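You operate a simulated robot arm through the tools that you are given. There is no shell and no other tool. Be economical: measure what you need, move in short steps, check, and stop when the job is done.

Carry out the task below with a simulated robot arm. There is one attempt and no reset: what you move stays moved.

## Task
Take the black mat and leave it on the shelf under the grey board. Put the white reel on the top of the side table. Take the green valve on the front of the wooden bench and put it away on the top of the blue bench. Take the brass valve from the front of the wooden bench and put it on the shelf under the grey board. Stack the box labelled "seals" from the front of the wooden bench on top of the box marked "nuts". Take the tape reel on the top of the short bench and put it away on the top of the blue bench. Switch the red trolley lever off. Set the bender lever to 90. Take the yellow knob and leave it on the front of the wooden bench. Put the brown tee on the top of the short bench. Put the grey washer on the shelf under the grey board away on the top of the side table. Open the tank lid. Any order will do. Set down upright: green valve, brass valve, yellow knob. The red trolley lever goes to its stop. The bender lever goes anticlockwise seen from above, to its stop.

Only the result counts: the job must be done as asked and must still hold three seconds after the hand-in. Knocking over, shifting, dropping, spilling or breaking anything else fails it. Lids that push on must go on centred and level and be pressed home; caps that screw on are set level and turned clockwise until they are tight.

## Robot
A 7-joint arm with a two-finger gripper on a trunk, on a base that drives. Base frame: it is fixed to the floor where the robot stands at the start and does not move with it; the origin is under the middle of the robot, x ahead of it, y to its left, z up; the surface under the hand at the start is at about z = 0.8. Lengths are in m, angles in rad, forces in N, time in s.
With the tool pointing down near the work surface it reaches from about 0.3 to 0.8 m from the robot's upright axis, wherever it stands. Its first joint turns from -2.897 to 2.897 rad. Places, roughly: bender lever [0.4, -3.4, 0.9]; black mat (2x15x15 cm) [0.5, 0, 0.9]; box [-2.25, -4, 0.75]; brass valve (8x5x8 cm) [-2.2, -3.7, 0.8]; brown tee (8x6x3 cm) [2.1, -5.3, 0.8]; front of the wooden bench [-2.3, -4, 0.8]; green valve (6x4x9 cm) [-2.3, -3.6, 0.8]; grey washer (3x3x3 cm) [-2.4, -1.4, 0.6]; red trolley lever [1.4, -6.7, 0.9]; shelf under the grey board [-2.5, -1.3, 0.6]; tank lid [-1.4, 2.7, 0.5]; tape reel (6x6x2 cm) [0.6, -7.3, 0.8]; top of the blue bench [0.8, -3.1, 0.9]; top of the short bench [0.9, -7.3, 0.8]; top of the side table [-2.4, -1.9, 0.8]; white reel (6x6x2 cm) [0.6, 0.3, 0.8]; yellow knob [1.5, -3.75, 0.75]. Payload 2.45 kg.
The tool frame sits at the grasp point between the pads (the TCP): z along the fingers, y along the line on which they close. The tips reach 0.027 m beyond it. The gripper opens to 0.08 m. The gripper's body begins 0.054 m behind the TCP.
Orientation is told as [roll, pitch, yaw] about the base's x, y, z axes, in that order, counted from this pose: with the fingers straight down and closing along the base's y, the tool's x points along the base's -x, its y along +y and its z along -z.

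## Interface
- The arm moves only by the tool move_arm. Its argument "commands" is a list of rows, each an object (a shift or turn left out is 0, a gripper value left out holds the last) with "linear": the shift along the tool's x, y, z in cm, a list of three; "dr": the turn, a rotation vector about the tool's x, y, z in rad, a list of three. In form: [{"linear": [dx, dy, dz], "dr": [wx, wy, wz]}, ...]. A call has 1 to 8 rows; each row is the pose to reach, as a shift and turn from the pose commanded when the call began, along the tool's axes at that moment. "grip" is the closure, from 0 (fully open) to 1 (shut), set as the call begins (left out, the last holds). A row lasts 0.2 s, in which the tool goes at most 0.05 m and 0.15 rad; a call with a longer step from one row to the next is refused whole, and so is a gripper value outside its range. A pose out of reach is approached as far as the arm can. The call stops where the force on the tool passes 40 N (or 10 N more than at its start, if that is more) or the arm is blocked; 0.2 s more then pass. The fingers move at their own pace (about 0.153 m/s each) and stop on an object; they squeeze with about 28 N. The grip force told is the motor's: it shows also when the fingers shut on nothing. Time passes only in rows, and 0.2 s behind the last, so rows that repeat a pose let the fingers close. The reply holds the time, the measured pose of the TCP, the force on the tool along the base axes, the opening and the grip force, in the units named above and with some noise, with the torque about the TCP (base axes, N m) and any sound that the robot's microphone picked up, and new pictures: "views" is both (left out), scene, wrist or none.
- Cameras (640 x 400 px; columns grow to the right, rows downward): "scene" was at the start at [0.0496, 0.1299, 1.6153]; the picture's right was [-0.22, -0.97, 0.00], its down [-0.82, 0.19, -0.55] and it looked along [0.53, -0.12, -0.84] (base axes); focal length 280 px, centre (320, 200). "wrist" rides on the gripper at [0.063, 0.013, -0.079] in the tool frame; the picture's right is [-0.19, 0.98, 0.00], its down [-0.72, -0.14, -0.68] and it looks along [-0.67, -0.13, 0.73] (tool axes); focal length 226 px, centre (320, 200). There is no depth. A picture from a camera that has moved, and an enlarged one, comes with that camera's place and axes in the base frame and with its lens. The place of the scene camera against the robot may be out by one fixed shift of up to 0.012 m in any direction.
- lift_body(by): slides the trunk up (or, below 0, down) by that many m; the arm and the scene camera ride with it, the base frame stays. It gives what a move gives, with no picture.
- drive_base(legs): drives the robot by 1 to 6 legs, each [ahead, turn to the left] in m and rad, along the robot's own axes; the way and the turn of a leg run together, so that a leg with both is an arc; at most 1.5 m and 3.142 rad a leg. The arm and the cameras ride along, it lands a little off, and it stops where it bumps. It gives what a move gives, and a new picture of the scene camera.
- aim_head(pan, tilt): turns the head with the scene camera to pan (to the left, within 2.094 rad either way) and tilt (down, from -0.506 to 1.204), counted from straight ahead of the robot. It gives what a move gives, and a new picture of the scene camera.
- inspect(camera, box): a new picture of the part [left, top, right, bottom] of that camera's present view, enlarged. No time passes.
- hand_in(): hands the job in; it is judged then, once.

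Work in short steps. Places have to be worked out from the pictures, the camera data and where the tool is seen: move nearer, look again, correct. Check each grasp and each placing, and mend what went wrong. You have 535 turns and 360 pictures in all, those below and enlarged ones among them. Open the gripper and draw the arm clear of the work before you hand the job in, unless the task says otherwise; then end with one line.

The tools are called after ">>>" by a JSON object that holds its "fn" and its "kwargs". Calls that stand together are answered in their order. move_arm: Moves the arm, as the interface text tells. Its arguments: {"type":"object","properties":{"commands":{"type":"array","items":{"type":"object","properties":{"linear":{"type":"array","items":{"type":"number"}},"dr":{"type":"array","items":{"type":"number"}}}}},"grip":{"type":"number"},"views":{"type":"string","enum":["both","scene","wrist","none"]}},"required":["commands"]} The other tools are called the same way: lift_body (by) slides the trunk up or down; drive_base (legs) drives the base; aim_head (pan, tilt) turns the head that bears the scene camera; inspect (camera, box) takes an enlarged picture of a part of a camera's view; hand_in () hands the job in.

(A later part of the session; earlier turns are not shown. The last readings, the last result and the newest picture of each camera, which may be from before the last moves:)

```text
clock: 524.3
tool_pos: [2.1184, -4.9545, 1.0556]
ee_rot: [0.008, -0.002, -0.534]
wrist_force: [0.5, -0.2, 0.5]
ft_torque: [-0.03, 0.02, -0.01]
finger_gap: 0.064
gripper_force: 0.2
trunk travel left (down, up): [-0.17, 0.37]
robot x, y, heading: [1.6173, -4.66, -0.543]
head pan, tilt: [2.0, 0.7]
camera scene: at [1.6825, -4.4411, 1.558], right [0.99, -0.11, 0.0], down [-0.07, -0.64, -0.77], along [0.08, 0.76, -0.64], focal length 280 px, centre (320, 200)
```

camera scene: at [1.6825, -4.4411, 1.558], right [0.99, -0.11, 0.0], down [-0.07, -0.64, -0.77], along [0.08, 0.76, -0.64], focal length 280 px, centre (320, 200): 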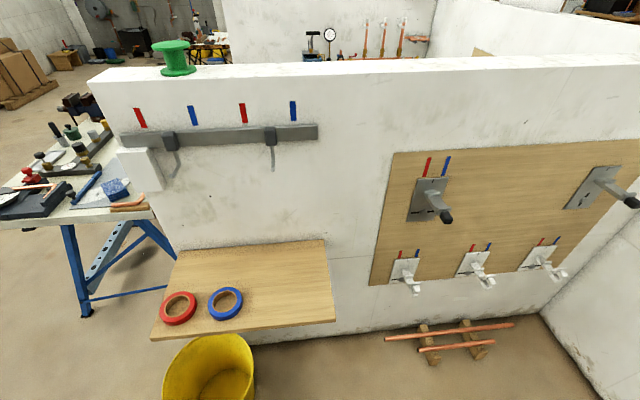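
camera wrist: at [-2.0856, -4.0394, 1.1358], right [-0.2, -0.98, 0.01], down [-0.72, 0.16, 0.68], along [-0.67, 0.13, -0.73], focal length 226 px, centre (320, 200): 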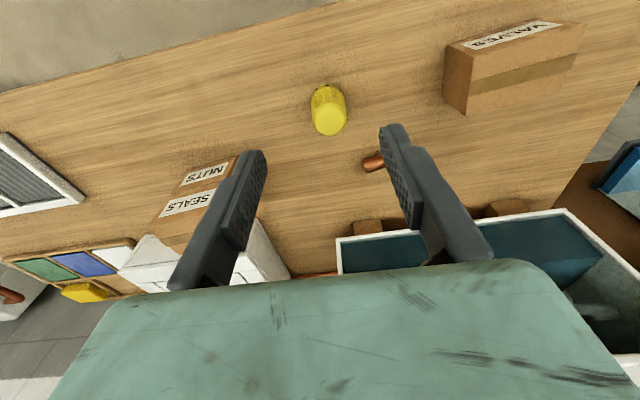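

The bucket looks where it was. Now I'll turn further right so the table lies left of the arm in view.

>>> {"fn": "drive_base", "kwargs": {"legs": [[0, -0.55]]}}

>>> {"fn": "aim_head", "kwargs": {"pan": 0.4, "tilt": 0.65}}

```text
clock: 526.3
tool_pos: [1.8911, -5.174, 1.0549]
ee_rot: [0.008, -0.001, -1.087]
wrist_force: [-0.4, 0.2, 0.7]
ft_torque: [-0.01, 0.0, 0.02]
finger_gap: 0.064
gripper_force: 0.0
trunk travel left (down, up): [-0.17, 0.37]
robot x, y, heading: [1.6177, -4.6633, -1.093]
head pan, tilt: [2.0, 0.7]
camera scene: at [1.7856, -4.5073, 1.558], right [0.79, -0.62, 0.0], down [-0.4, -0.51, -0.77], along [0.47, 0.6, -0.64], focal length 280 px, centre (320, 200)
```

scene: 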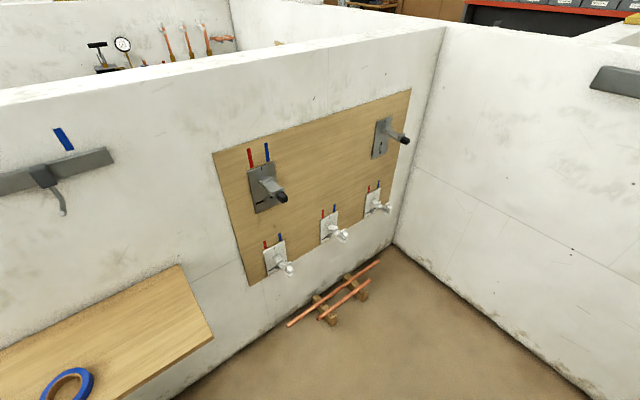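

```text
clock: 528.0
tool_pos: [1.892, -5.1736, 1.0555]
ee_rot: [0.01, -0.002, -1.087]
wrist_force: [0.3, -0.6, -1.8]
ft_torque: [0.02, -0.01, -0.03]
finger_gap: 0.0638
gripper_force: 0.0
trunk travel left (down, up): [-0.17, 0.37]
robot x, y, heading: [1.6128, -4.6634, -1.09]
head pan, tilt: [0.4, 0.649]
camera scene: at [1.8, -4.6296, 1.5623], right [-0.64, -0.77, 0.0], down [-0.47, 0.39, -0.8], along [0.61, -0.51, -0.6], focal length 280 px, centre (320, 200)
```

scene: 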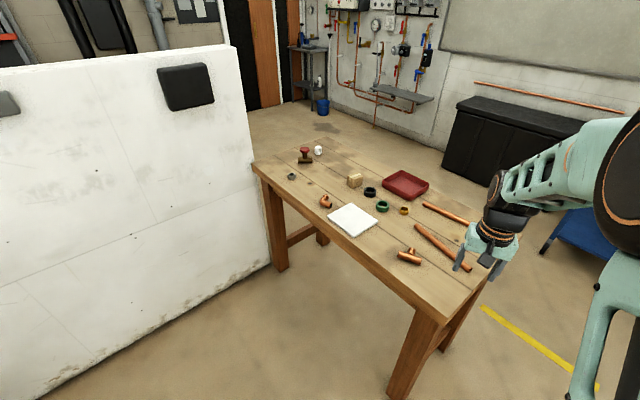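

The copper/brown tee is visible at about (2.10, -5.29). I'll zoom in.

>>> {"fn": "inspect", "kwargs": {"camera": "scene", "box": [370, 215, 470, 285]}}

>>> {"fn": "inspect", "kwargs": {"camera": "wrist", "box": [0, 0, 640, 400]}}

```text
5.71 times, centred on (420, 250) of scene
camera zoom: at [1.8, -4.6296, 1.5623], right [-0.64, -0.77, 0.0], down [-0.47, 0.39, -0.8], along [0.61, -0.51, -0.6], focal length 1597 px, centre (-251, -86)
```

zoom: 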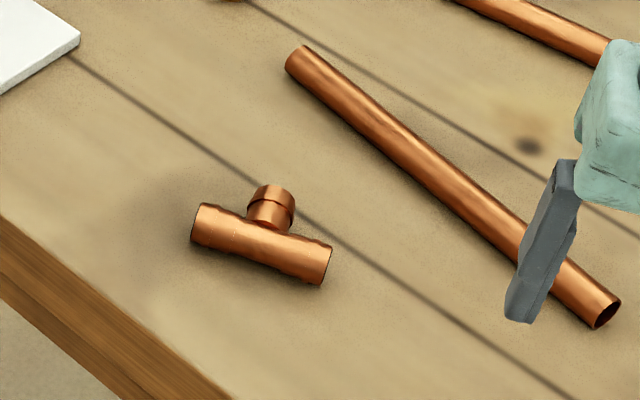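

```text
1.00 times, centred on (320, 200) of wrist (not enlarged: the box is as wide or as high as the picture)
camera zoom: at [1.8721, -5.1117, 1.1351], right [0.96, 0.28, 0.01], down [0.2, -0.7, 0.68], along [0.2, -0.65, -0.73], focal length 226 px, centre (320, 200)
```

zoom: 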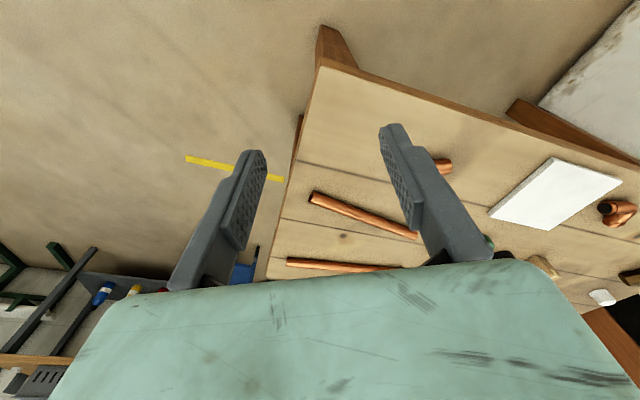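

The tee's run lies from (2.065, -5.303) to (2.132, -5.269), with its branch pointing -y. I'll face it, drive 0.15 m closer, and turn the hand to close across the run.

>>> {"fn": "drive_base", "kwargs": {"legs": [[0, 0.18], [0.15, 0]]}}

>>> {"fn": "move_arm", "kwargs": {"commands": [{"dr": [0, 0, -0.15]}, {"dr": [0, 0, -0.3]}, {"dr": [0, 0, -0.45]}, {"dr": [0, 0, -0.6]}, {"dr": [0, 0, -0.75]}, {"dr": [0, 0, -0.9]}, {"dr": [0, 0, -1.05]}, {"dr": [0, 0, -1.2]}], "grip": 0, "views": "none"}}

```text
clock: 530.1
tool_pos: [2.0766, -5.2375, 1.0555]
ee_rot: [0.008, -0.001, -0.903]
wrist_force: [0.3, -0.2, 0.2]
ft_torque: [-0.04, 0.02, 0.0]
finger_gap: 0.0639
gripper_force: 0.0
trunk travel left (down, up): [-0.17, 0.37]
robot x, y, heading: [1.7105, -4.7849, -0.909]
head pan, tilt: [0.4, 0.649]
camera scene: at [1.8881, -4.7195, 1.5623], right [-0.49, -0.87, 0.0], down [-0.53, 0.29, -0.8], along [0.7, -0.39, -0.61], focal length 280 px, centre (320, 200)
```

scene: 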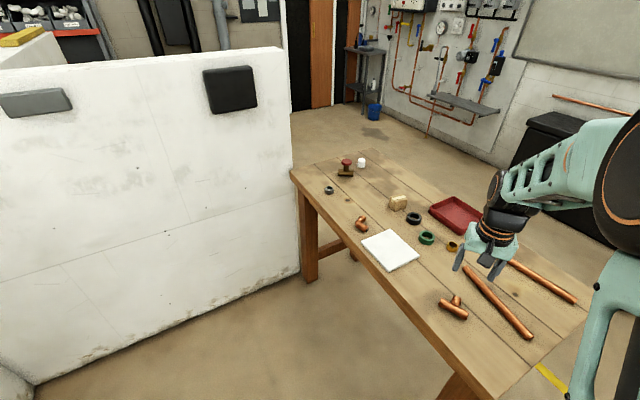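

```text
clock: 531.9
tool_pos: [2.077, -5.2371, 1.0551]
ee_rot: [0.003, -0.009, 0.303]
wrist_force: [0.1, -0.1, -0.6]
ft_torque: [-0.04, -0.02, 0.0]
finger_gap: 0.0799
gripper_force: 0.0
trunk travel left (down, up): [-0.17, 0.37]
robot x, y, heading: [1.7144, -4.7861, -0.911]
head pan, tilt: [0.4, 0.649]
```

>>> {"fn": "move_arm", "kwargs": {"commands": [{"linear": [1, -3, 0], "dr": [0, 0, -0.1]}, {"linear": [2, -5.8, 2], "dr": [0, 0, -0.168]}, {"linear": [2, -5.8, 6], "dr": [0, 0, -0.168]}, {"linear": [2, -5.8, 8], "dr": [0, 0, -0.168]}, {"linear": [2, -5.8, 8], "dr": [0, 0, -0.168]}], "views": "both"}}

```text
clock: 533.1
tool_pos: [2.0757, -5.2972, 0.9732]
ee_rot: [0.0, -0.009, 0.466]
wrist_force: [0.5, 0.2, -0.2]
ft_torque: [0.01, 0.0, -0.01]
finger_gap: 0.0799
gripper_force: 0.1
trunk travel left (down, up): [-0.17, 0.37]
robot x, y, heading: [1.7123, -4.7841, -0.91]
head pan, tilt: [0.4, 0.649]
camera scene: at [1.8875, -4.719, 1.5624], right [-0.49, -0.87, 0.0], down [-0.53, 0.29, -0.8], along [0.7, -0.39, -0.6], focal length 280 px, centre (320, 200)
camera wrist: at [2.013, -5.3134, 1.0537], right [-0.27, 0.96, 0.0], down [0.7, 0.19, 0.69], along [0.66, 0.19, -0.73], focal length 226 px, centre (320, 200)
```

scene: 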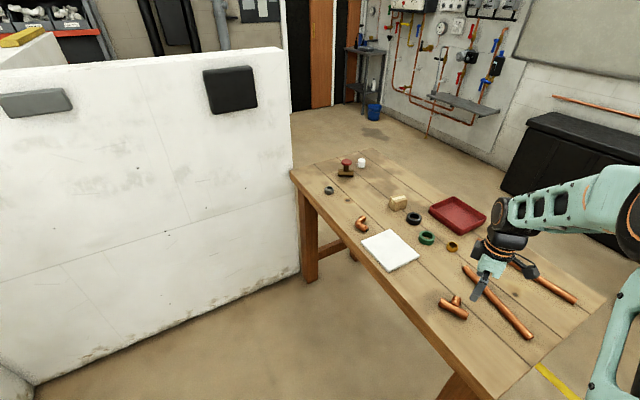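
wrist: 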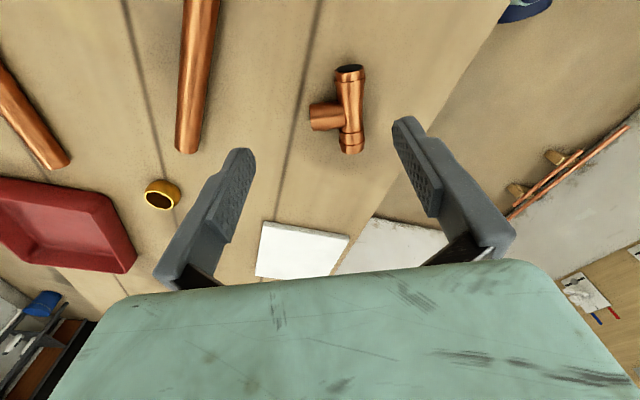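

The wrist camera puts the tee's centre at (2.0975, -5.255). I'll grip the west half of the run at (2.074, -5.265): move over and down.

>>> {"fn": "move_arm", "kwargs": {"commands": [{"linear": [-1.3, 2.9, 0], "dr": [0, 0, 0.04]}, {"linear": [-1.3, 2.9, 4], "dr": [0, 0, 0.04]}, {"linear": [-1.3, 2.9, 8], "dr": [0, 0, 0.04]}, {"linear": [-1.3, 2.9, 11], "dr": [0, 0, 0.04]}, {"linear": [-1.3, 2.9, 11], "dr": [0, 0, 0.04]}], "views": "wrist"}}

```text
clock: 534.0
tool_pos: [2.0791, -5.2722, 0.8908]
ee_rot: [-0.026, -0.013, 0.424]
wrist_force: [-1.3, -5.4, 20.2]
ft_torque: [-0.85, -0.34, -0.16]
finger_gap: 0.0747
gripper_force: 0.1
trunk travel left (down, up): [-0.17, 0.37]
robot x, y, heading: [1.7123, -4.7845, -0.907]
head pan, tilt: [0.4, 0.649]
stopped in row 4: the force on the tool passed its limit at 55 N (the readings are from after the stop); the commanded pose is now the measured one
camera wrist: at [2.014, -5.284, 0.9708], right [-0.23, 0.97, -0.02], down [0.7, 0.18, 0.69], along [0.68, 0.14, -0.72], focal length 226 px, centre (320, 200)
```

wrist: 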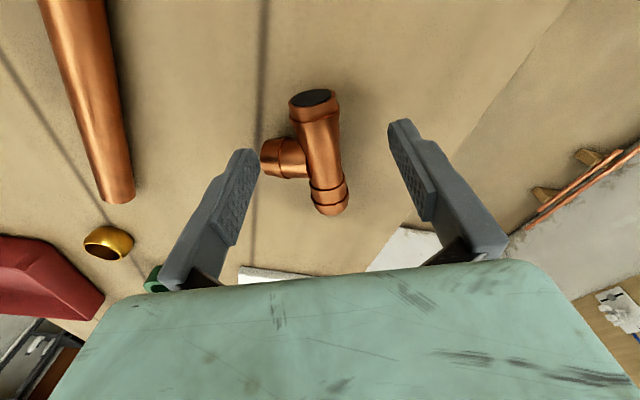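

The left fingertip met something early, at z≈0.864. I'll raise a bit and look closely.

>>> {"fn": "move_arm", "kwargs": {"commands": [{"linear": [0, 0, -1.5], "dr": [-0.026, 0.005, 0]}, {"linear": [0, 0, -3], "dr": [-0.026, 0.005, 0]}, {"linear": [0, 0, -3], "dr": [-0.026, 0.005, 0]}], "views": "none"}}

>>> {"fn": "inspect", "kwargs": {"camera": "wrist", "box": [200, 40, 440, 230]}}

>>> {"fn": "inspect", "kwargs": {"camera": "scene", "box": [400, 240, 520, 340]}}

```text
clock: 534.9
tool_pos: [2.0752, -5.2688, 0.9195]
ee_rot: [0.009, -0.006, 0.426]
wrist_force: [-0.3, -0.2, -0.6]
ft_torque: [0.02, 0.04, 0.01]
finger_gap: 0.08
gripper_force: 0.0
trunk travel left (down, up): [-0.17, 0.37]
robot x, y, heading: [1.7143, -4.7877, -0.911]
head pan, tilt: [0.4, 0.649]
```

```text
2.11 times, centred on (320, 135) of wrist
camera zoom: at [2.0135, -5.2837, 0.9994], right [-0.23, 0.97, 0.01], down [0.71, 0.16, 0.69], along [0.67, 0.16, -0.73], focal length 476 px, centre (320, 337)
```

zoom: 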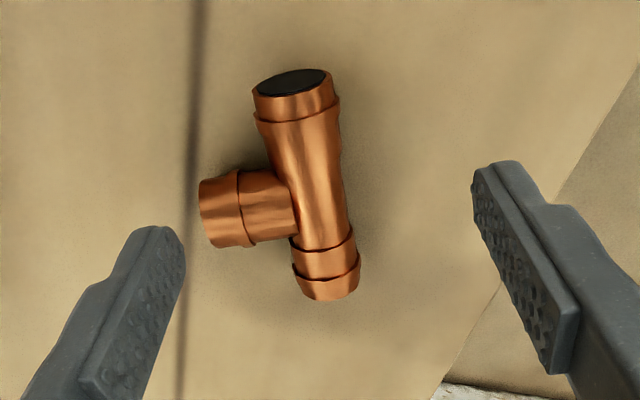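

```text
4.00 times, centred on (460, 290) of scene
camera zoom: at [1.8875, -4.7189, 1.5623], right [-0.49, -0.87, 0.0], down [-0.53, 0.29, -0.8], along [0.7, -0.39, -0.6], focal length 1118 px, centre (-240, -160)
```

zoom: 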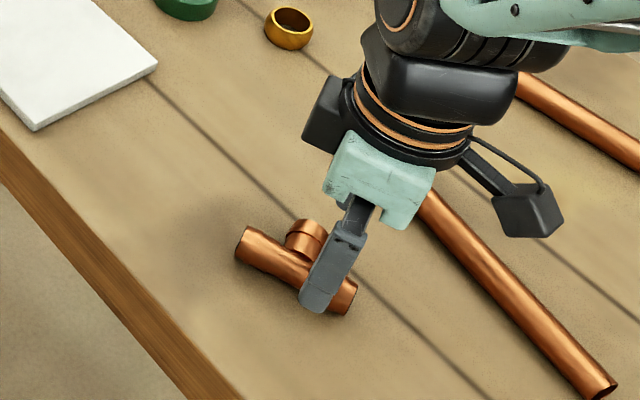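

Working it through, the left finger came down on the branch: the table top is at about z≈0.841 and the tee's centre at (2.088, -5.268). I'll shift to its west half and descend gently.

>>> {"fn": "move_arm", "kwargs": {"commands": [{"linear": [1.4, -0.35, 0], "dr": [0, 0, 0.048]}, {"linear": [1.4, -0.35, 1.5], "dr": [0, 0, 0.048]}, {"linear": [1.4, -0.35, 3], "dr": [0, 0, 0.048]}, {"linear": [1.4, -0.35, 4], "dr": [0, 0, 0.048]}, {"linear": [1.4, -0.35, 4.5], "dr": [0, 0, 0.048]}, {"linear": [1.4, -0.35, 4.5], "dr": [0, 0, 0.048]}], "views": "wrist"}}

```text
clock: 536.2
tool_pos: [2.0663, -5.2772, 0.8733]
ee_rot: [0.009, -0.007, 0.379]
wrist_force: [-0.2, 0.5, -0.3]
ft_torque: [-0.02, 0.02, 0.0]
finger_gap: 0.0799
gripper_force: 0.0
trunk travel left (down, up): [-0.17, 0.37]
robot x, y, heading: [1.714, -4.7881, -0.909]
head pan, tilt: [0.4, 0.649]
camera wrist: at [2.0024, -5.2888, 0.9522], right [-0.18, 0.98, 0.01], down [0.72, 0.13, 0.69], along [0.67, 0.13, -0.73], focal length 226 px, centre (320, 200)
```

wrist: 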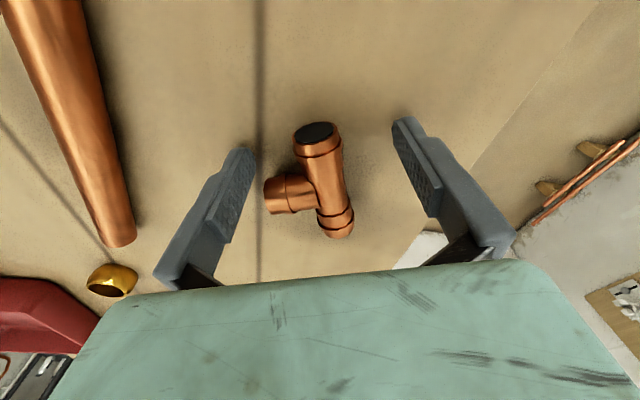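

The west half of the run is between the fingertips and the branch is clear. Closing.

>>> {"fn": "move_arm", "kwargs": {"commands": [{"linear": [0, 0, 0.2]}, {"linear": [0, 0, 0.2]}, {"linear": [0, 0, 0.2]}], "grip": 1, "views": "none"}}

>>> {"fn": "move_arm", "kwargs": {"commands": [{"linear": [0, 0, -2]}, {"linear": [0, 0, -6]}, {"linear": [0, 0, -10]}, {"linear": [0, 0, -14]}, {"linear": [0, 0, -18]}], "views": "both"}}

```text
clock: 537.0
tool_pos: [2.067, -5.2769, 0.8716]
ee_rot: [0.005, -0.007, 0.378]
wrist_force: [-1.3, 0.4, 2.2]
ft_torque: [0.08, -0.16, 0.05]
finger_gap: 0.0262
gripper_force: 28.3
trunk travel left (down, up): [-0.17, 0.37]
robot x, y, heading: [1.7113, -4.7835, -0.902]
head pan, tilt: [0.4, 0.649]
```

```text
clock: 538.2
tool_pos: [2.0677, -5.2796, 1.0508]
ee_rot: [0.008, -0.009, 0.378]
wrist_force: [-0.2, 1.0, 0.0]
ft_torque: [0.01, 0.03, 0.0]
finger_gap: 0.026
gripper_force: 28.0
trunk travel left (down, up): [-0.17, 0.37]
robot x, y, heading: [1.7142, -4.7826, -0.908]
head pan, tilt: [0.4, 0.649]
camera scene: at [1.8876, -4.7188, 1.5624], right [-0.49, -0.87, 0.0], down [-0.53, 0.29, -0.8], along [0.7, -0.39, -0.6], focal length 280 px, centre (320, 200)
camera wrist: at [2.0037, -5.291, 1.1298], right [-0.18, 0.98, 0.01], down [0.72, 0.13, 0.69], along [0.67, 0.13, -0.73], focal length 226 px, centre (320, 200)
```

scene: 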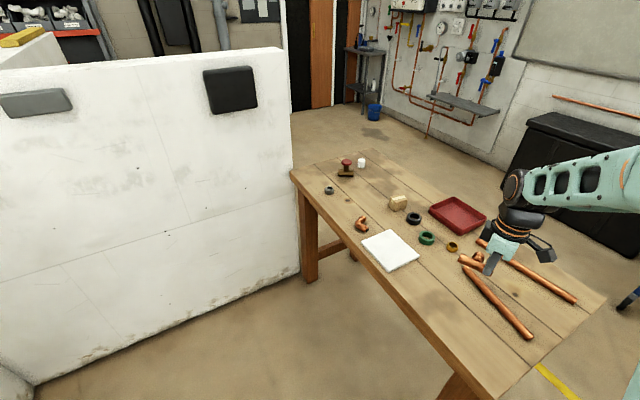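
wrist: 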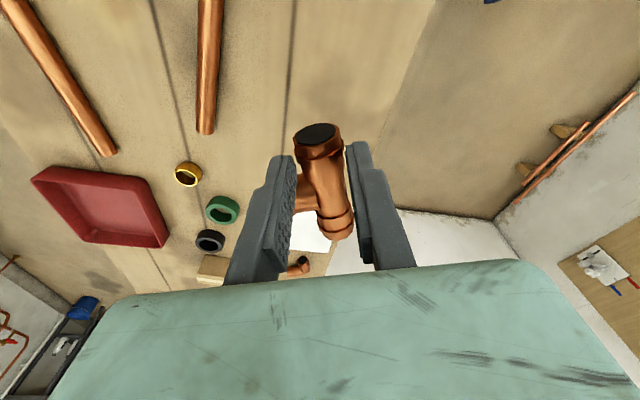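

The tee is held. I'll back off a little, turn, and drive along the table's west side towards the short bench.

>>> {"fn": "drive_base", "kwargs": {"legs": [[-0.15, 0], [0, -1.05]]}}

>>> {"fn": "aim_head", "kwargs": {"pan": 0.2, "tilt": 0.45}}

```text
clock: 542.4
tool_pos: [1.3477, -5.2084, 1.0506]
ee_rot: [0.01, -0.006, -0.705]
wrist_force: [0.2, 0.3, -1.0]
ft_torque: [-0.02, -0.02, 0.02]
finger_gap: 0.026
gripper_force: 27.8
trunk travel left (down, up): [-0.17, 0.37]
robot x, y, heading: [1.6227, -4.662, -1.991]
head pan, tilt: [0.4, 0.649]
camera scene: at [1.7531, -4.7837, 1.5623], right [-1.0, 0.02, 0.0], down [0.01, 0.6, -0.8], along [-0.02, -0.8, -0.6], focal length 280 px, centre (320, 200)
```

scene: 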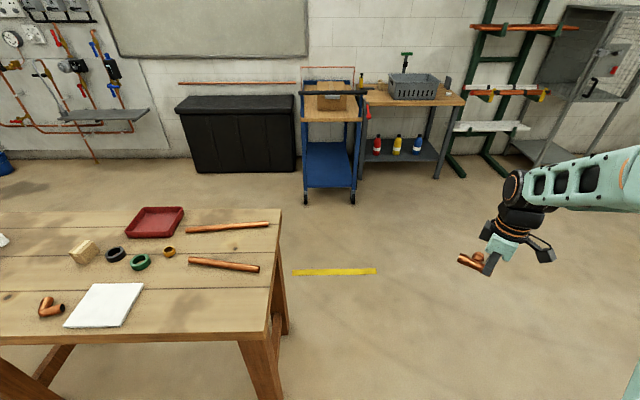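

```text
clock: 543.2
tool_pos: [1.3474, -5.2097, 1.0494]
ee_rot: [0.007, -0.006, -0.704]
wrist_force: [-0.4, -0.7, -0.6]
ft_torque: [0.05, 0.0, 0.03]
finger_gap: 0.0262
gripper_force: 27.4
trunk travel left (down, up): [-0.17, 0.37]
robot x, y, heading: [1.6198, -4.6647, -1.995]
head pan, tilt: [0.201, 0.45]
camera scene: at [1.7349, -4.7866, 1.5801], right [-0.98, 0.22, 0.0], down [0.1, 0.43, -0.9], along [-0.2, -0.88, -0.44], focal length 280 px, centre (320, 200)
```

scene: 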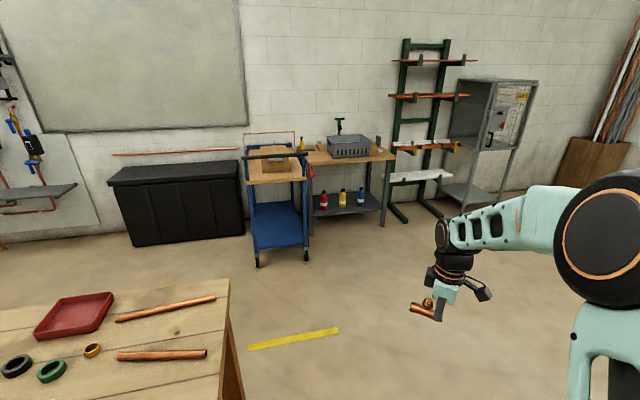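

The trolley and the short bench are ahead. I'll drive to about (1.1, -6.2) and look.

>>> {"fn": "drive_base", "kwargs": {"legs": [[0, 0.06], [1.45, 0], [0, 0.36]]}}

>>> {"fn": "aim_head", "kwargs": {"pan": 0.1, "tilt": 0.65}}

>>> {"fn": "inspect", "kwargs": {"camera": "scene", "box": [180, 60, 500, 260]}}

```text
clock: 551.8
tool_pos: [1.1829, -6.6159, 1.05]
ee_rot: [0.009, -0.007, -0.207]
wrist_force: [0.0, 0.5, 0.1]
ft_torque: [0.01, 0.01, 0.03]
finger_gap: 0.0263
gripper_force: 28.1
trunk travel left (down, up): [-0.17, 0.37]
robot x, y, heading: [1.1582, -6.0041, -1.491]
head pan, tilt: [0.201, 0.45]
camera scene: at [1.3244, -6.0589, 1.5802], right [-0.96, -0.27, 0.0], down [-0.12, 0.42, -0.9], along [0.25, -0.87, -0.44], focal length 280 px, centre (320, 200)
```

scene: 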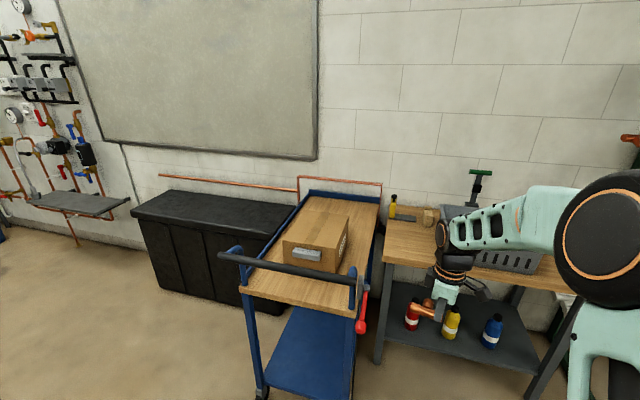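

```text
clock: 552.6
tool_pos: [1.1812, -6.6146, 1.05]
ee_rot: [0.011, -0.007, -0.207]
wrist_force: [-0.2, 0.2, 0.1]
ft_torque: [-0.02, -0.01, 0.0]
finger_gap: 0.026
gripper_force: 28.8
trunk travel left (down, up): [-0.17, 0.37]
robot x, y, heading: [1.1586, -6.0072, -1.495]
head pan, tilt: [0.099, 0.649]
camera scene: at [1.3144, -6.0561, 1.5624], right [-0.98, -0.18, 0.0], down [-0.11, 0.59, -0.8], along [0.14, -0.78, -0.6], focal length 280 px, centre (320, 200)
```

scene: 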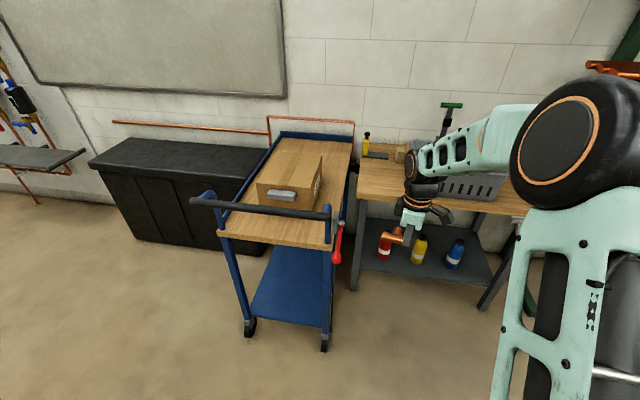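

```text
2.00 times, centred on (340, 160) of scene
camera zoom: at [1.3144, -6.0561, 1.5624], right [-0.98, -0.18, 0.0], down [-0.11, 0.59, -0.8], along [0.14, -0.78, -0.6], focal length 559 px, centre (280, 280)
```

zoom: 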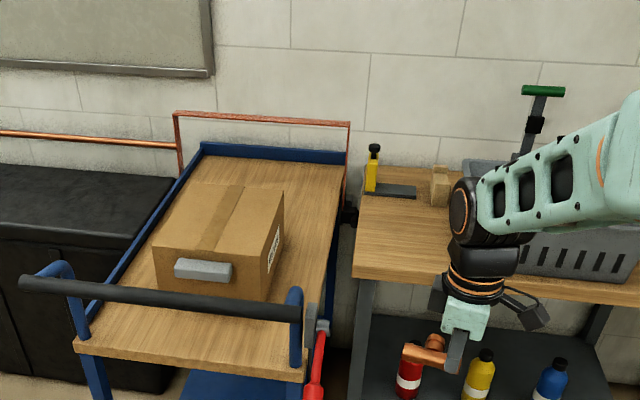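

The short bench's left front area, around (1.15, -7.2), is free. I'll raise the arm and drive to about (1.02, -6.5), keeping clear of the trolley.

>>> {"fn": "lift_body", "kwargs": {"by": 0.12}}

>>> {"fn": "drive_base", "kwargs": {"legs": [[0, -0.35], [0.45, 0], [0, 0.35]]}}

>>> {"fn": "aim_head", "kwargs": {"pan": 0.3, "tilt": 0.75}}

```text
clock: 554.1
tool_pos: [1.1826, -6.6152, 1.1696]
ee_rot: [0.007, -0.007, -0.208]
wrist_force: [0.5, -0.4, -0.9]
ft_torque: [0.04, -0.04, 0.0]
finger_gap: 0.0262
gripper_force: 28.2
trunk travel left (down, up): [-0.29, 0.25]
robot x, y, heading: [1.1649, -6.008, -1.49]
head pan, tilt: [0.099, 0.649]
```

```text
clock: 559.0
tool_pos: [1.0587, -7.0557, 1.1707]
ee_rot: [0.01, -0.007, -0.206]
wrist_force: [-0.2, 0.0, -0.3]
ft_torque: [0.02, 0.03, 0.01]
finger_gap: 0.0263
gripper_force: 28.0
trunk travel left (down, up): [-0.29, 0.25]
robot x, y, heading: [1.0416, -6.4481, -1.489]
head pan, tilt: [0.099, 0.649]
camera scene: at [1.1911, -6.497, 1.6823], right [-0.98, -0.18, 0.0], down [-0.11, 0.6, -0.8], along [0.14, -0.78, -0.6], focal length 280 px, centre (320, 200)
```

scene: 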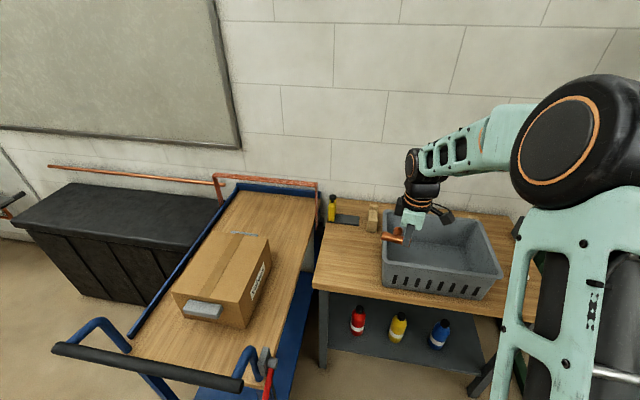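

```text
clock: 559.8
tool_pos: [1.06, -7.0571, 1.1682]
ee_rot: [0.01, -0.007, -0.208]
wrist_force: [-0.3, -0.4, -0.7]
ft_torque: [0.0, 0.02, 0.0]
finger_gap: 0.0261
gripper_force: 28.2
trunk travel left (down, up): [-0.29, 0.25]
robot x, y, heading: [1.0397, -6.4489, -1.495]
head pan, tilt: [0.3, 0.75]
camera scene: at [1.206, -6.4886, 1.6738], right [-0.93, -0.37, 0.0], down [-0.25, 0.63, -0.73], along [0.27, -0.68, -0.68], focal length 280 px, centre (320, 200)
```

scene: 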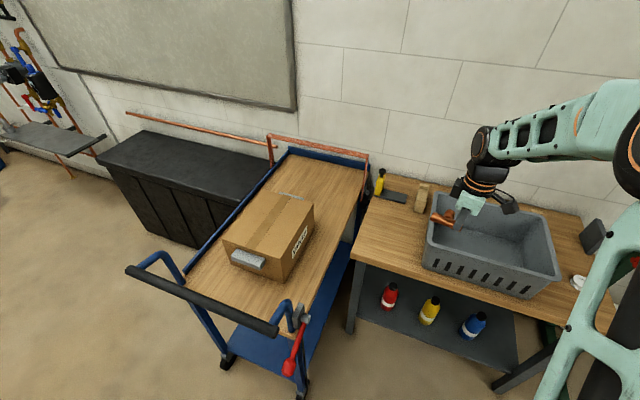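

The free strip is x 1.08–1.32. I'll drive 0.1 m ahead and put the tee at about (1.2, -7.22).

>>> {"fn": "drive_base", "kwargs": {"legs": [[0.1, 0]]}}

>>> {"fn": "move_arm", "kwargs": {"commands": [{"linear": [-4, 0, 0]}, {"linear": [-8, -1, 0]}, {"linear": [-12, -3.5, 0]}, {"linear": [-13.5, -7, 0]}, {"linear": [-13.5, -7, 0]}], "views": "both"}}

```text
clock: 560.9
tool_pos: [1.0665, -7.1574, 1.1692]
ee_rot: [0.01, -0.006, -0.208]
wrist_force: [-0.5, 0.1, -0.8]
ft_torque: [0.03, 0.03, 0.02]
finger_gap: 0.0262
gripper_force: 27.8
trunk travel left (down, up): [-0.29, 0.25]
robot x, y, heading: [1.046, -6.5484, -1.492]
head pan, tilt: [0.3, 0.75]
camera scene: at [1.2139, -6.5908, 1.6736], right [-0.93, -0.37, 0.0], down [-0.25, 0.64, -0.73], along [0.27, -0.68, -0.68], focal length 280 px, centre (320, 200)
```

scene: 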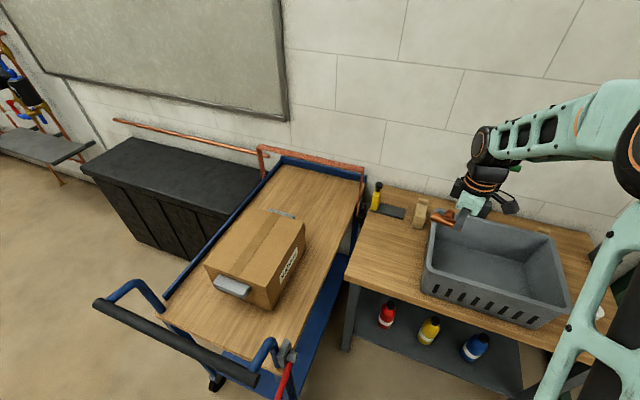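

```text
clock: 562.1
tool_pos: [1.1824, -7.2518, 1.1725]
ee_rot: [0.01, -0.007, -0.209]
wrist_force: [-0.1, -0.2, 0.0]
ft_torque: [0.02, 0.01, -0.02]
finger_gap: 0.0261
gripper_force: 28.0
trunk travel left (down, up): [-0.29, 0.25]
robot x, y, heading: [1.0442, -6.5493, -1.492]
head pan, tilt: [0.3, 0.75]
camera scene: at [1.2136, -6.5886, 1.6738], right [-0.93, -0.37, 0.0], down [-0.25, 0.63, -0.73], along [0.27, -0.68, -0.68], focal length 280 px, centre (320, 200)
camera wrist: at [1.1216, -7.2263, 1.252], right [0.39, 0.92, 0.01], down [0.67, -0.29, 0.69], along [0.63, -0.26, -0.73], focal length 226 px, centre (320, 200)
```

scene: 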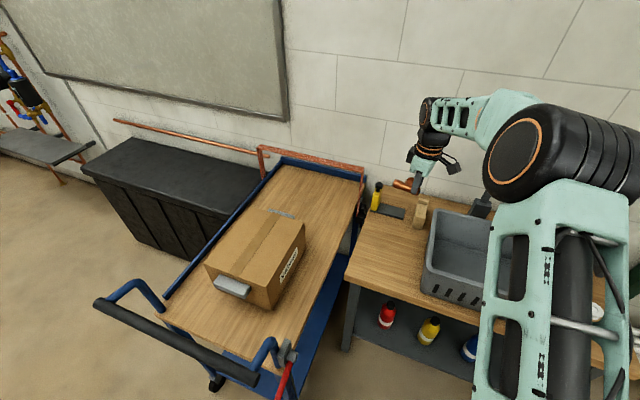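
wrist: 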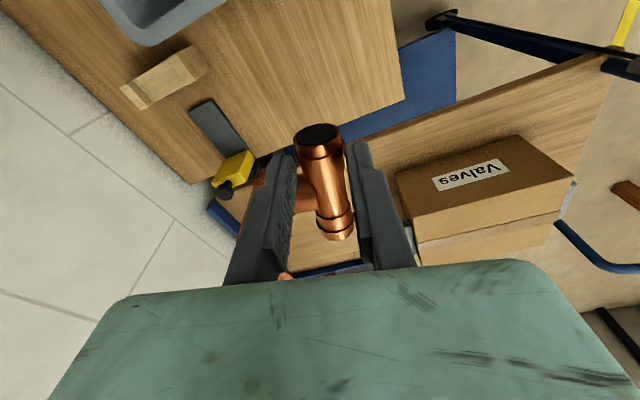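

The spot below is clear wood. I'll lower with the trunk, then slowly with the arm.

>>> {"fn": "lift_body", "kwargs": {"by": -0.2}}

>>> {"fn": "move_arm", "kwargs": {"commands": [{"linear": [0, 0, 2]}, {"linear": [0, 0, 4]}, {"linear": [0, 0, 5]}, {"linear": [0, 0, 6]}, {"linear": [0, 0, 7]}, {"linear": [0, 0, 7.5]}, {"linear": [0, 0, 8]}, {"linear": [0, 0, 8]}], "views": "wrist"}}

```text
clock: 564.3
tool_pos: [1.1822, -7.2515, 0.9727]
ee_rot: [0.008, -0.008, -0.21]
wrist_force: [-1.0, -0.1, 0.2]
ft_torque: [0.01, -0.03, 0.0]
finger_gap: 0.0262
gripper_force: 27.9
trunk travel left (down, up): [-0.09, 0.45]
robot x, y, heading: [1.0448, -6.5493, -1.495]
head pan, tilt: [0.3, 0.75]
```

```text
clock: 566.1
tool_pos: [1.1823, -7.2524, 0.8925]
ee_rot: [0.009, -0.006, -0.21]
wrist_force: [0.6, -0.4, -0.1]
ft_torque: [0.01, 0.05, 0.0]
finger_gap: 0.0263
gripper_force: 28.0
trunk travel left (down, up): [-0.09, 0.45]
robot x, y, heading: [1.0464, -6.5503, -1.494]
head pan, tilt: [0.3, 0.75]
camera wrist: at [1.1225, -7.2266, 0.9718], right [0.39, 0.92, 0.01], down [0.67, -0.29, 0.69], along [0.63, -0.26, -0.73], focal length 226 px, centre (320, 200)
```

wrist: 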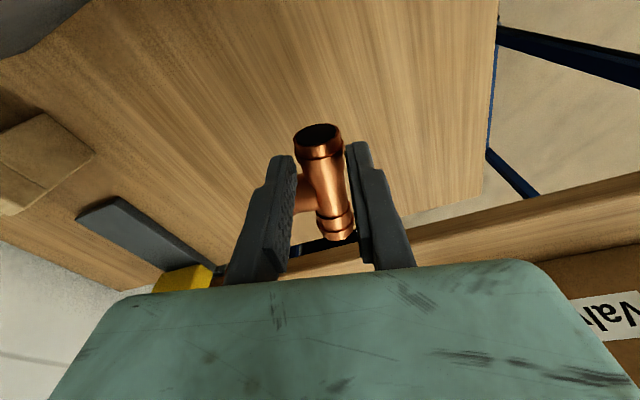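

>>> {"fn": "move_arm", "kwargs": {"commands": [{"linear": [0, 0, 0.5]}, {"linear": [0, 0, 1.0]}, {"linear": [0, 0, 1.5]}, {"linear": [0, 0, 2.0]}, {"linear": [0, 0, 2.4]}, {"linear": [0, 0, 2.8]}, {"linear": [0, 0, 3.2]}, {"linear": [0, 0, 3.2]}], "views": "none"}}

```text
clock: 567.9
tool_pos: [1.1829, -7.2521, 0.8598]
ee_rot: [0.009, -0.006, -0.21]
wrist_force: [1.9, 1.7, -0.5]
ft_torque: [-0.08, 0.13, -0.14]
finger_gap: 0.0258
gripper_force: 27.9
trunk travel left (down, up): [-0.09, 0.45]
robot x, y, heading: [1.0463, -6.549, -1.495]
head pan, tilt: [0.3, 0.75]
```

>>> {"fn": "move_arm", "kwargs": {"commands": [{"linear": [0, 0, 0.3]}, {"linear": [0, 0, 0.6]}, {"linear": [0, 0, 0.9]}, {"linear": [0, 0, 0.9]}], "views": "wrist"}}

```text
clock: 568.9
tool_pos: [1.182, -7.2516, 0.8498]
ee_rot: [0.01, -0.006, -0.21]
wrist_force: [-0.3, -0.3, -0.7]
ft_torque: [-0.02, 0.01, 0.03]
finger_gap: 0.0264
gripper_force: 27.9
trunk travel left (down, up): [-0.09, 0.45]
robot x, y, heading: [1.0433, -6.547, -1.496]
head pan, tilt: [0.3, 0.75]
camera wrist: at [1.122, -7.2264, 0.9301], right [0.39, 0.92, 0.01], down [0.67, -0.29, 0.69], along [0.63, -0.26, -0.73], focal length 226 px, centre (320, 200)
```

wrist: 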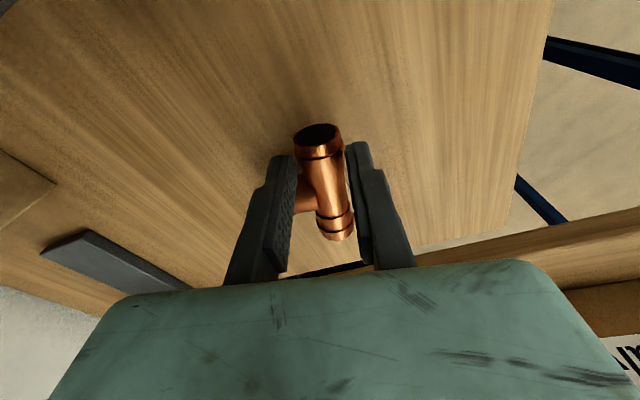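

>>> {"fn": "move_arm", "kwargs": {"commands": [{"linear": [0, 0, 0.3]}, {"linear": [0, 0, 0.6]}, {"linear": [0, 0, 0.9]}, {"linear": [0, 0, 1.2]}, {"linear": [0, 0, 1.5]}, {"linear": [0, 0, 1.8]}, {"linear": [0, 0, 2.1]}, {"linear": [0, 0, 2.1]}], "views": "none"}}

```text
clock: 570.7
tool_pos: [1.1836, -7.2511, 0.8327]
ee_rot: [0.002, -0.009, -0.208]
wrist_force: [0.4, -8.9, 33.4]
ft_torque: [-0.37, -0.02, -0.02]
finger_gap: 0.026
gripper_force: 28.2
trunk travel left (down, up): [-0.09, 0.45]
robot x, y, heading: [1.0488, -6.5482, -1.492]
head pan, tilt: [0.3, 0.75]
```

Contact at TCP 0.833, so the bench is at ~0.805. I'll release, rise and check.

>>> {"fn": "move_arm", "kwargs": {"commands": [{"linear": [0, 0, -0.3]}, {"linear": [0, 0, -0.3]}], "grip": 0.4, "views": "none"}}

>>> {"fn": "move_arm", "kwargs": {"commands": [{"linear": [0, 0, -3]}, {"linear": [0, 0, -7]}, {"linear": [0, 0, -11]}, {"linear": [0, 0, -15]}, {"linear": [0, 0, -19]}], "views": "wrist"}}

```text
clock: 571.3
tool_pos: [1.1819, -7.2505, 0.8318]
ee_rot: [0.011, -0.007, -0.209]
wrist_force: [-0.3, -1.1, 0.1]
ft_torque: [-0.02, 0.0, 0.04]
finger_gap: 0.0478
gripper_force: 0.0
trunk travel left (down, up): [-0.09, 0.45]
robot x, y, heading: [1.0446, -6.5498, -1.496]
head pan, tilt: [0.3, 0.75]
```

```text
clock: 572.5
tool_pos: [1.1826, -7.2531, 1.0258]
ee_rot: [0.008, -0.006, -0.21]
wrist_force: [0.8, -0.6, 0.9]
ft_torque: [-0.01, -0.01, 0.01]
finger_gap: 0.0478
gripper_force: 0.0
trunk travel left (down, up): [-0.09, 0.45]
robot x, y, heading: [1.0459, -6.5522, -1.493]
head pan, tilt: [0.3, 0.75]
camera wrist: at [1.1209, -7.2278, 1.1056], right [0.39, 0.92, 0.01], down [0.67, -0.29, 0.69], along [0.63, -0.26, -0.73], focal length 226 px, centre (320, 200)
```

wrist: 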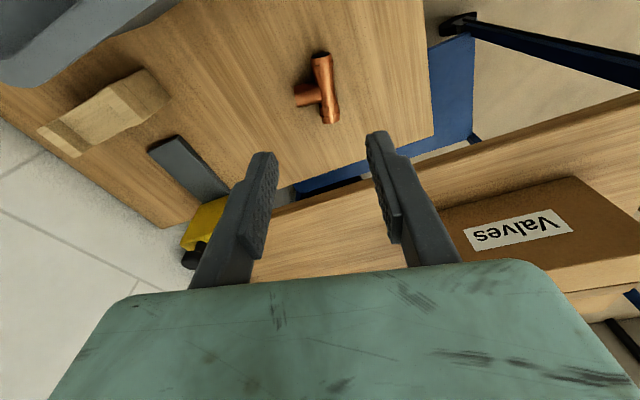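

The tee lies on the short bench. Next is the red trolley lever: I'll move the arm to the side and look at the lever closely.

>>> {"fn": "move_arm", "kwargs": {"commands": [{"linear": [2, 4, 0]}, {"linear": [4, 8, 0]}, {"linear": [6, 12, 0]}, {"linear": [8, 16, -2]}, {"linear": [10, 20, -4]}, {"linear": [12, 24, -6]}, {"linear": [14, 27, -8]}], "grip": 1, "views": "none"}}

>>> {"fn": "aim_head", "kwargs": {"pan": 0.9, "tilt": 0.9}}

>>> {"fn": "inspect", "kwargs": {"camera": "scene", "box": [220, 100, 420, 300]}}

```text
clock: 574.1
tool_pos: [1.0948, -6.9631, 1.0887]
ee_rot: [0.055, -0.003, -0.214]
wrist_force: [0.5, 0.7, -0.1]
ft_torque: [0.0, -0.01, 0.0]
finger_gap: 0.0001
gripper_force: 27.4
trunk travel left (down, up): [-0.09, 0.45]
robot x, y, heading: [1.043, -6.5513, -1.494]
head pan, tilt: [0.3, 0.75]
```

```text
clock: 575.1
tool_pos: [1.0972, -6.9604, 1.0916]
ee_rot: [0.05, -0.004, -0.209]
wrist_force: [-0.3, 0.3, -0.2]
ft_torque: [0.01, 0.04, -0.04]
finger_gap: 0.0
gripper_force: 28.4
trunk travel left (down, up): [-0.09, 0.45]
robot x, y, heading: [1.0471, -6.5475, -1.492]
head pan, tilt: [0.901, 0.901]
camera scene: at [1.2161, -6.5751, 1.4566], right [-0.89, -0.46, 0.0], down [-0.38, 0.73, -0.56], along [0.26, -0.5, -0.83], focal length 280 px, centre (320, 200)
```

scene: 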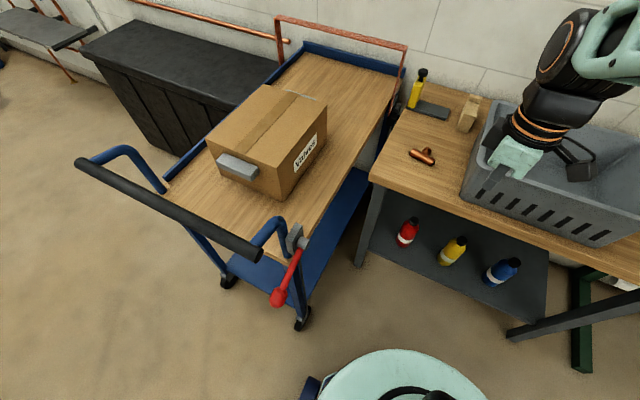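

```text
2.00 times, centred on (320, 200) of scene
camera zoom: at [1.2161, -6.5751, 1.4566], right [-0.89, -0.46, 0.0], down [-0.38, 0.73, -0.56], along [0.26, -0.5, -0.83], focal length 559 px, centre (320, 200)
```

zoom: 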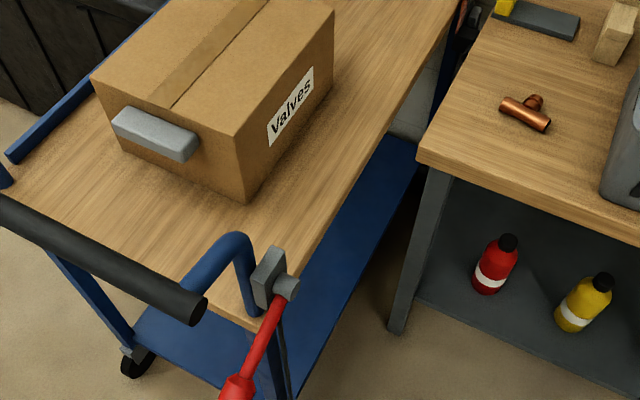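

By triangulation the lever hub is at (1.375, -6.807, 0.867) and its red knob at (1.375, -6.689, 0.828). I'll zoom for any ON/OFF marking.

>>> {"fn": "inspect", "kwargs": {"camera": "scene", "box": [250, 210, 340, 310]}}

>>> {"fn": "inspect", "kwargs": {"camera": "wrist", "box": [300, 0, 640, 260]}}

```text
4.00 times, centred on (295, 260) of scene
camera zoom: at [1.2161, -6.5751, 1.4566], right [-0.89, -0.46, 0.0], down [-0.38, 0.73, -0.56], along [0.26, -0.5, -0.83], focal length 1118 px, centre (420, -40)
```

zoom: 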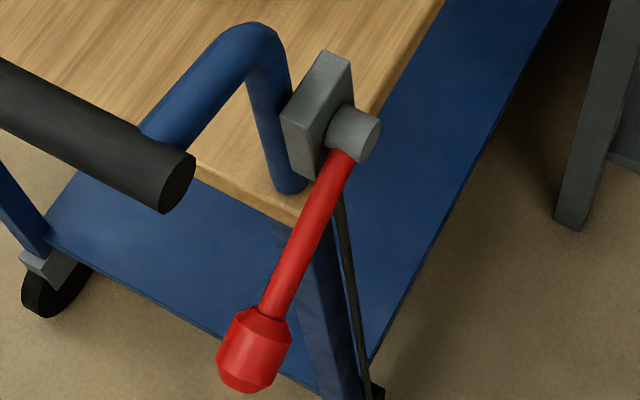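

```text
1.54 times, centred on (470, 130) of wrist
camera zoom: at [1.0367, -6.9387, 1.1716], right [0.39, 0.92, 0.05], down [0.66, -0.32, 0.68], along [0.64, -0.23, -0.74], focal length 348 px, centre (89, 308)
```

zoom: 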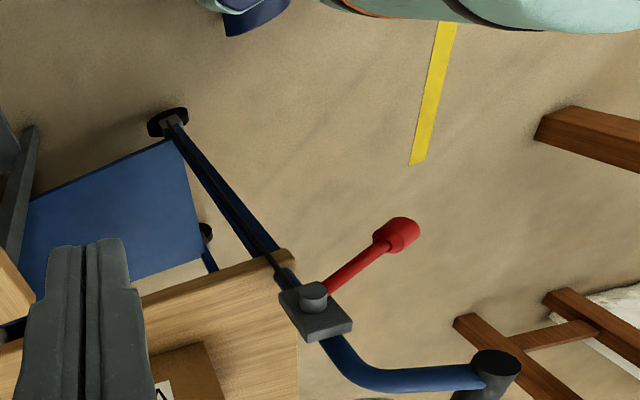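

No marking shows. I'll use a horizontal hand with one finger above and one below the lever, so I can feel which way it moves. First I reposition the robot to about (0.8, -6.35), facing the lever.

>>> {"fn": "drive_base", "kwargs": {"legs": [[-0.25, 0], [0, 1.71], [-0.24, 0], [0, -0.75]]}}

>>> {"fn": "aim_head", "kwargs": {"pan": 0.25, "tilt": 0.75}}

```text
clock: 584.5
tool_pos: [1.1549, -6.5462, 1.0931]
ee_rot: [0.045, -0.003, 0.732]
wrist_force: [0.2, -0.2, 0.5]
ft_torque: [-0.04, -0.01, -0.01]
finger_gap: 0.0001
gripper_force: 28.1
trunk travel left (down, up): [-0.09, 0.45]
robot x, y, heading: [0.792, -6.3422, -0.549]
head pan, tilt: [0.901, 0.901]
camera scene: at [0.9189, -6.2143, 1.4569], right [-0.07, -1.0, 0.0], down [-0.82, 0.06, -0.57], along [0.57, -0.04, -0.82], focal length 280 px, centre (320, 200)
```

scene: 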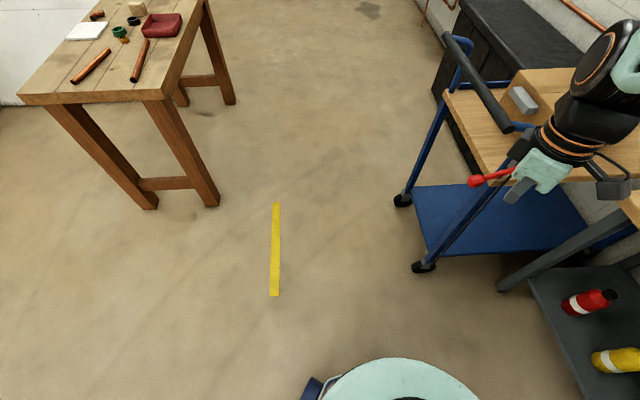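

```text
clock: 585.5
tool_pos: [1.1545, -6.5447, 1.0929]
ee_rot: [0.045, -0.004, 0.731]
wrist_force: [0.1, 0.6, -0.1]
ft_torque: [0.0, -0.01, -0.02]
finger_gap: 0.0
gripper_force: 28.0
trunk travel left (down, up): [-0.09, 0.45]
robot x, y, heading: [0.7906, -6.3469, -0.552]
head pan, tilt: [0.25, 0.75]
camera scene: at [0.9319, -6.2083, 1.4769], right [0.01, -1.0, 0.0], down [-0.65, -0.01, -0.76], along [0.76, 0.01, -0.65], focal length 280 px, centre (320, 200)
```

scene: 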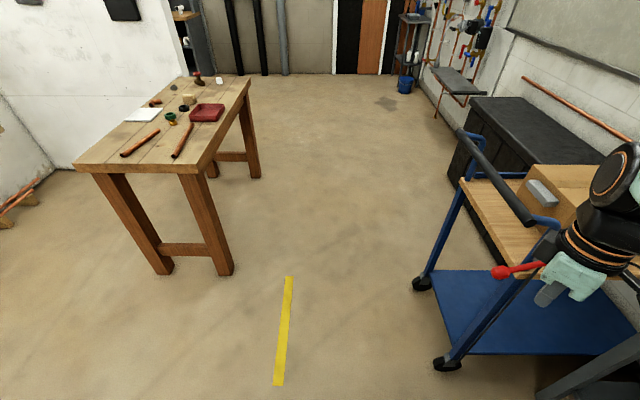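

The lever is nearly horizontal with its knob towards the open side. I'll turn the hand, extend a little and tilt it towards horizontal.

>>> {"fn": "move_arm", "kwargs": {"commands": [{"linear": [-1, -4, 0], "dr": [-0.04, 0, -0.1]}, {"linear": [-2, -8, 0], "dr": [-0.045, 0, -0.2]}, {"linear": [-3.3, -11.5, 0], "dr": [-0.045, 0, -0.288]}, {"linear": [-3.3, -11.5, 0], "dr": [-0.045, 0, -0.288]}], "grip": 0, "views": "none"}}

>>> {"fn": "move_arm", "kwargs": {"commands": [{"dr": [0.14, 0, 0]}, {"dr": [0.28, 0, 0]}, {"dr": [0.42, 0, 0]}, {"dr": [0.56, 0, 0]}, {"dr": [0.7, 0, 0]}, {"dr": [0.84, 0, 0]}, {"dr": [0.98, 0, 0]}, {"dr": [1.1, 0, 0]}], "views": "both"}}

```text
clock: 586.5
tool_pos: [1.2568, -6.6077, 1.0874]
ee_rot: [0.087, -0.023, 1.021]
wrist_force: [-0.5, 0.8, -1.0]
ft_torque: [0.04, 0.06, -0.03]
finger_gap: 0.0801
gripper_force: 0.0
trunk travel left (down, up): [-0.09, 0.45]
robot x, y, heading: [0.7899, -6.3418, -0.554]
head pan, tilt: [0.25, 0.75]
```

```text
clock: 588.5
tool_pos: [1.2262, -6.6486, 1.0375]
ee_rot: [-0.916, 0.065, 0.928]
wrist_force: [-1.0, -0.9, 0.6]
ft_torque: [0.08, -0.04, 0.15]
finger_gap: 0.0799
gripper_force: 0.1
out of reach, approached as far as the arm can: row 7
trunk travel left (down, up): [-0.09, 0.45]
robot x, y, heading: [0.7898, -6.3435, -0.549]
head pan, tilt: [0.25, 0.75]
stopped in row 8: the arm was blocked; the commanded pose is now the measured one
camera scene: at [0.9135, -6.1813, 1.4639], right [0.41, -0.91, 0.0], down [-0.7, -0.31, -0.64], along [0.58, 0.26, -0.77], focal length 280 px, centre (320, 200)
camera wrist: at [1.1338, -6.6542, 1.0805], right [-0.39, 0.47, -0.79], down [0.09, 0.87, 0.48], along [0.92, 0.12, -0.38], focal length 226 px, centre (320, 200)
```

scene: 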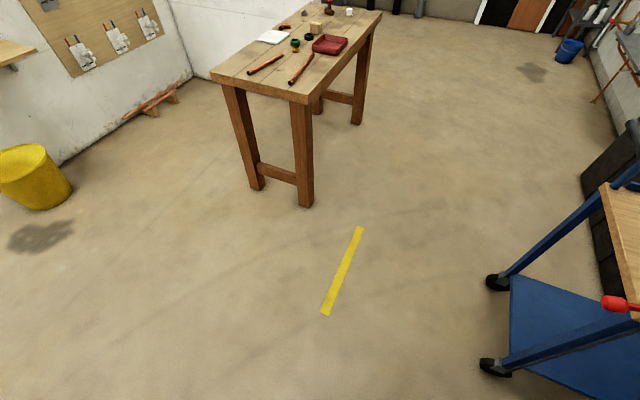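
wrist: 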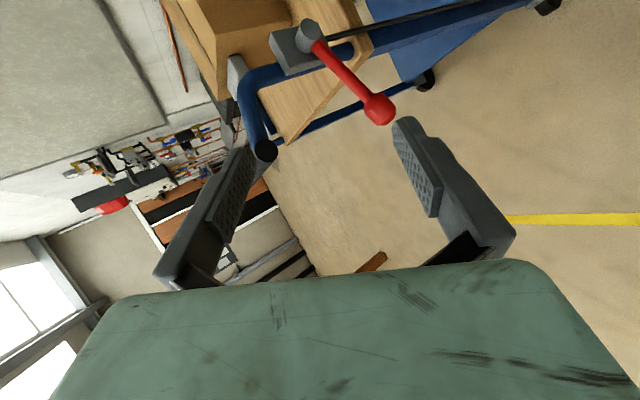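

The elbow bumped the head in that posture, but the wrist camera gives a fine view of the lever. I'll undo the tilt and instead first try pressing the knob gently from above.

>>> {"fn": "move_arm", "kwargs": {"commands": [{"dr": [-0.14, 0, 0]}, {"dr": [-0.28, 0, 0]}, {"dr": [-0.42, 0, 0]}, {"dr": [-0.56, 0, 0]}, {"dr": [-0.7, 0, 0]}, {"dr": [-0.84, 0, 0]}, {"dr": [-0.93, 0, 0]}], "grip": 1, "views": "scene"}}

```text
clock: 590.1
tool_pos: [1.2358, -6.6401, 1.0402]
ee_rot: [0.008, 0.063, 0.946]
wrist_force: [-0.3, -0.2, 0.3]
ft_torque: [0.03, 0.0, 0.0]
finger_gap: 0.0002
gripper_force: 27.7
trunk travel left (down, up): [-0.09, 0.45]
robot x, y, heading: [0.7875, -6.3438, -0.555]
head pan, tilt: [0.25, 0.75]
camera scene: at [0.9266, -6.234, 1.4737], right [-0.3, -0.95, 0.0], down [-0.65, 0.2, -0.73], along [0.7, -0.22, -0.68], focal length 280 px, centre (320, 200)
```

scene: 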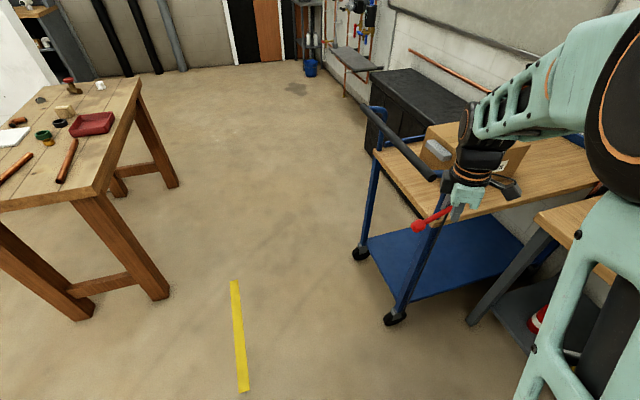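

I'll square the hand (yaw 0) and lean it away from the trolley's black handle bar.

>>> {"fn": "move_arm", "kwargs": {"commands": [{"dr": [0, 0, 0.14]}, {"dr": [0, 0, 0.28]}, {"dr": [0, 0, 0.42]}, {"dr": [0, 0, 0.56]}, {"dr": [0, 0, 0.7]}, {"dr": [0, 0, 0.84]}, {"dr": [0, 0, 0.946]}, {"dr": [0, 0, 0.946]}], "views": "none"}}

```text
clock: 591.9
tool_pos: [1.2362, -6.6381, 1.0412]
ee_rot: [-0.047, 0.043, 0.0]
wrist_force: [-0.8, 1.0, 0.1]
ft_torque: [-0.01, 0.03, 0.01]
finger_gap: 0.0
gripper_force: 27.1
trunk travel left (down, up): [-0.09, 0.45]
robot x, y, heading: [0.7911, -6.3461, -0.551]
head pan, tilt: [0.25, 0.75]
```

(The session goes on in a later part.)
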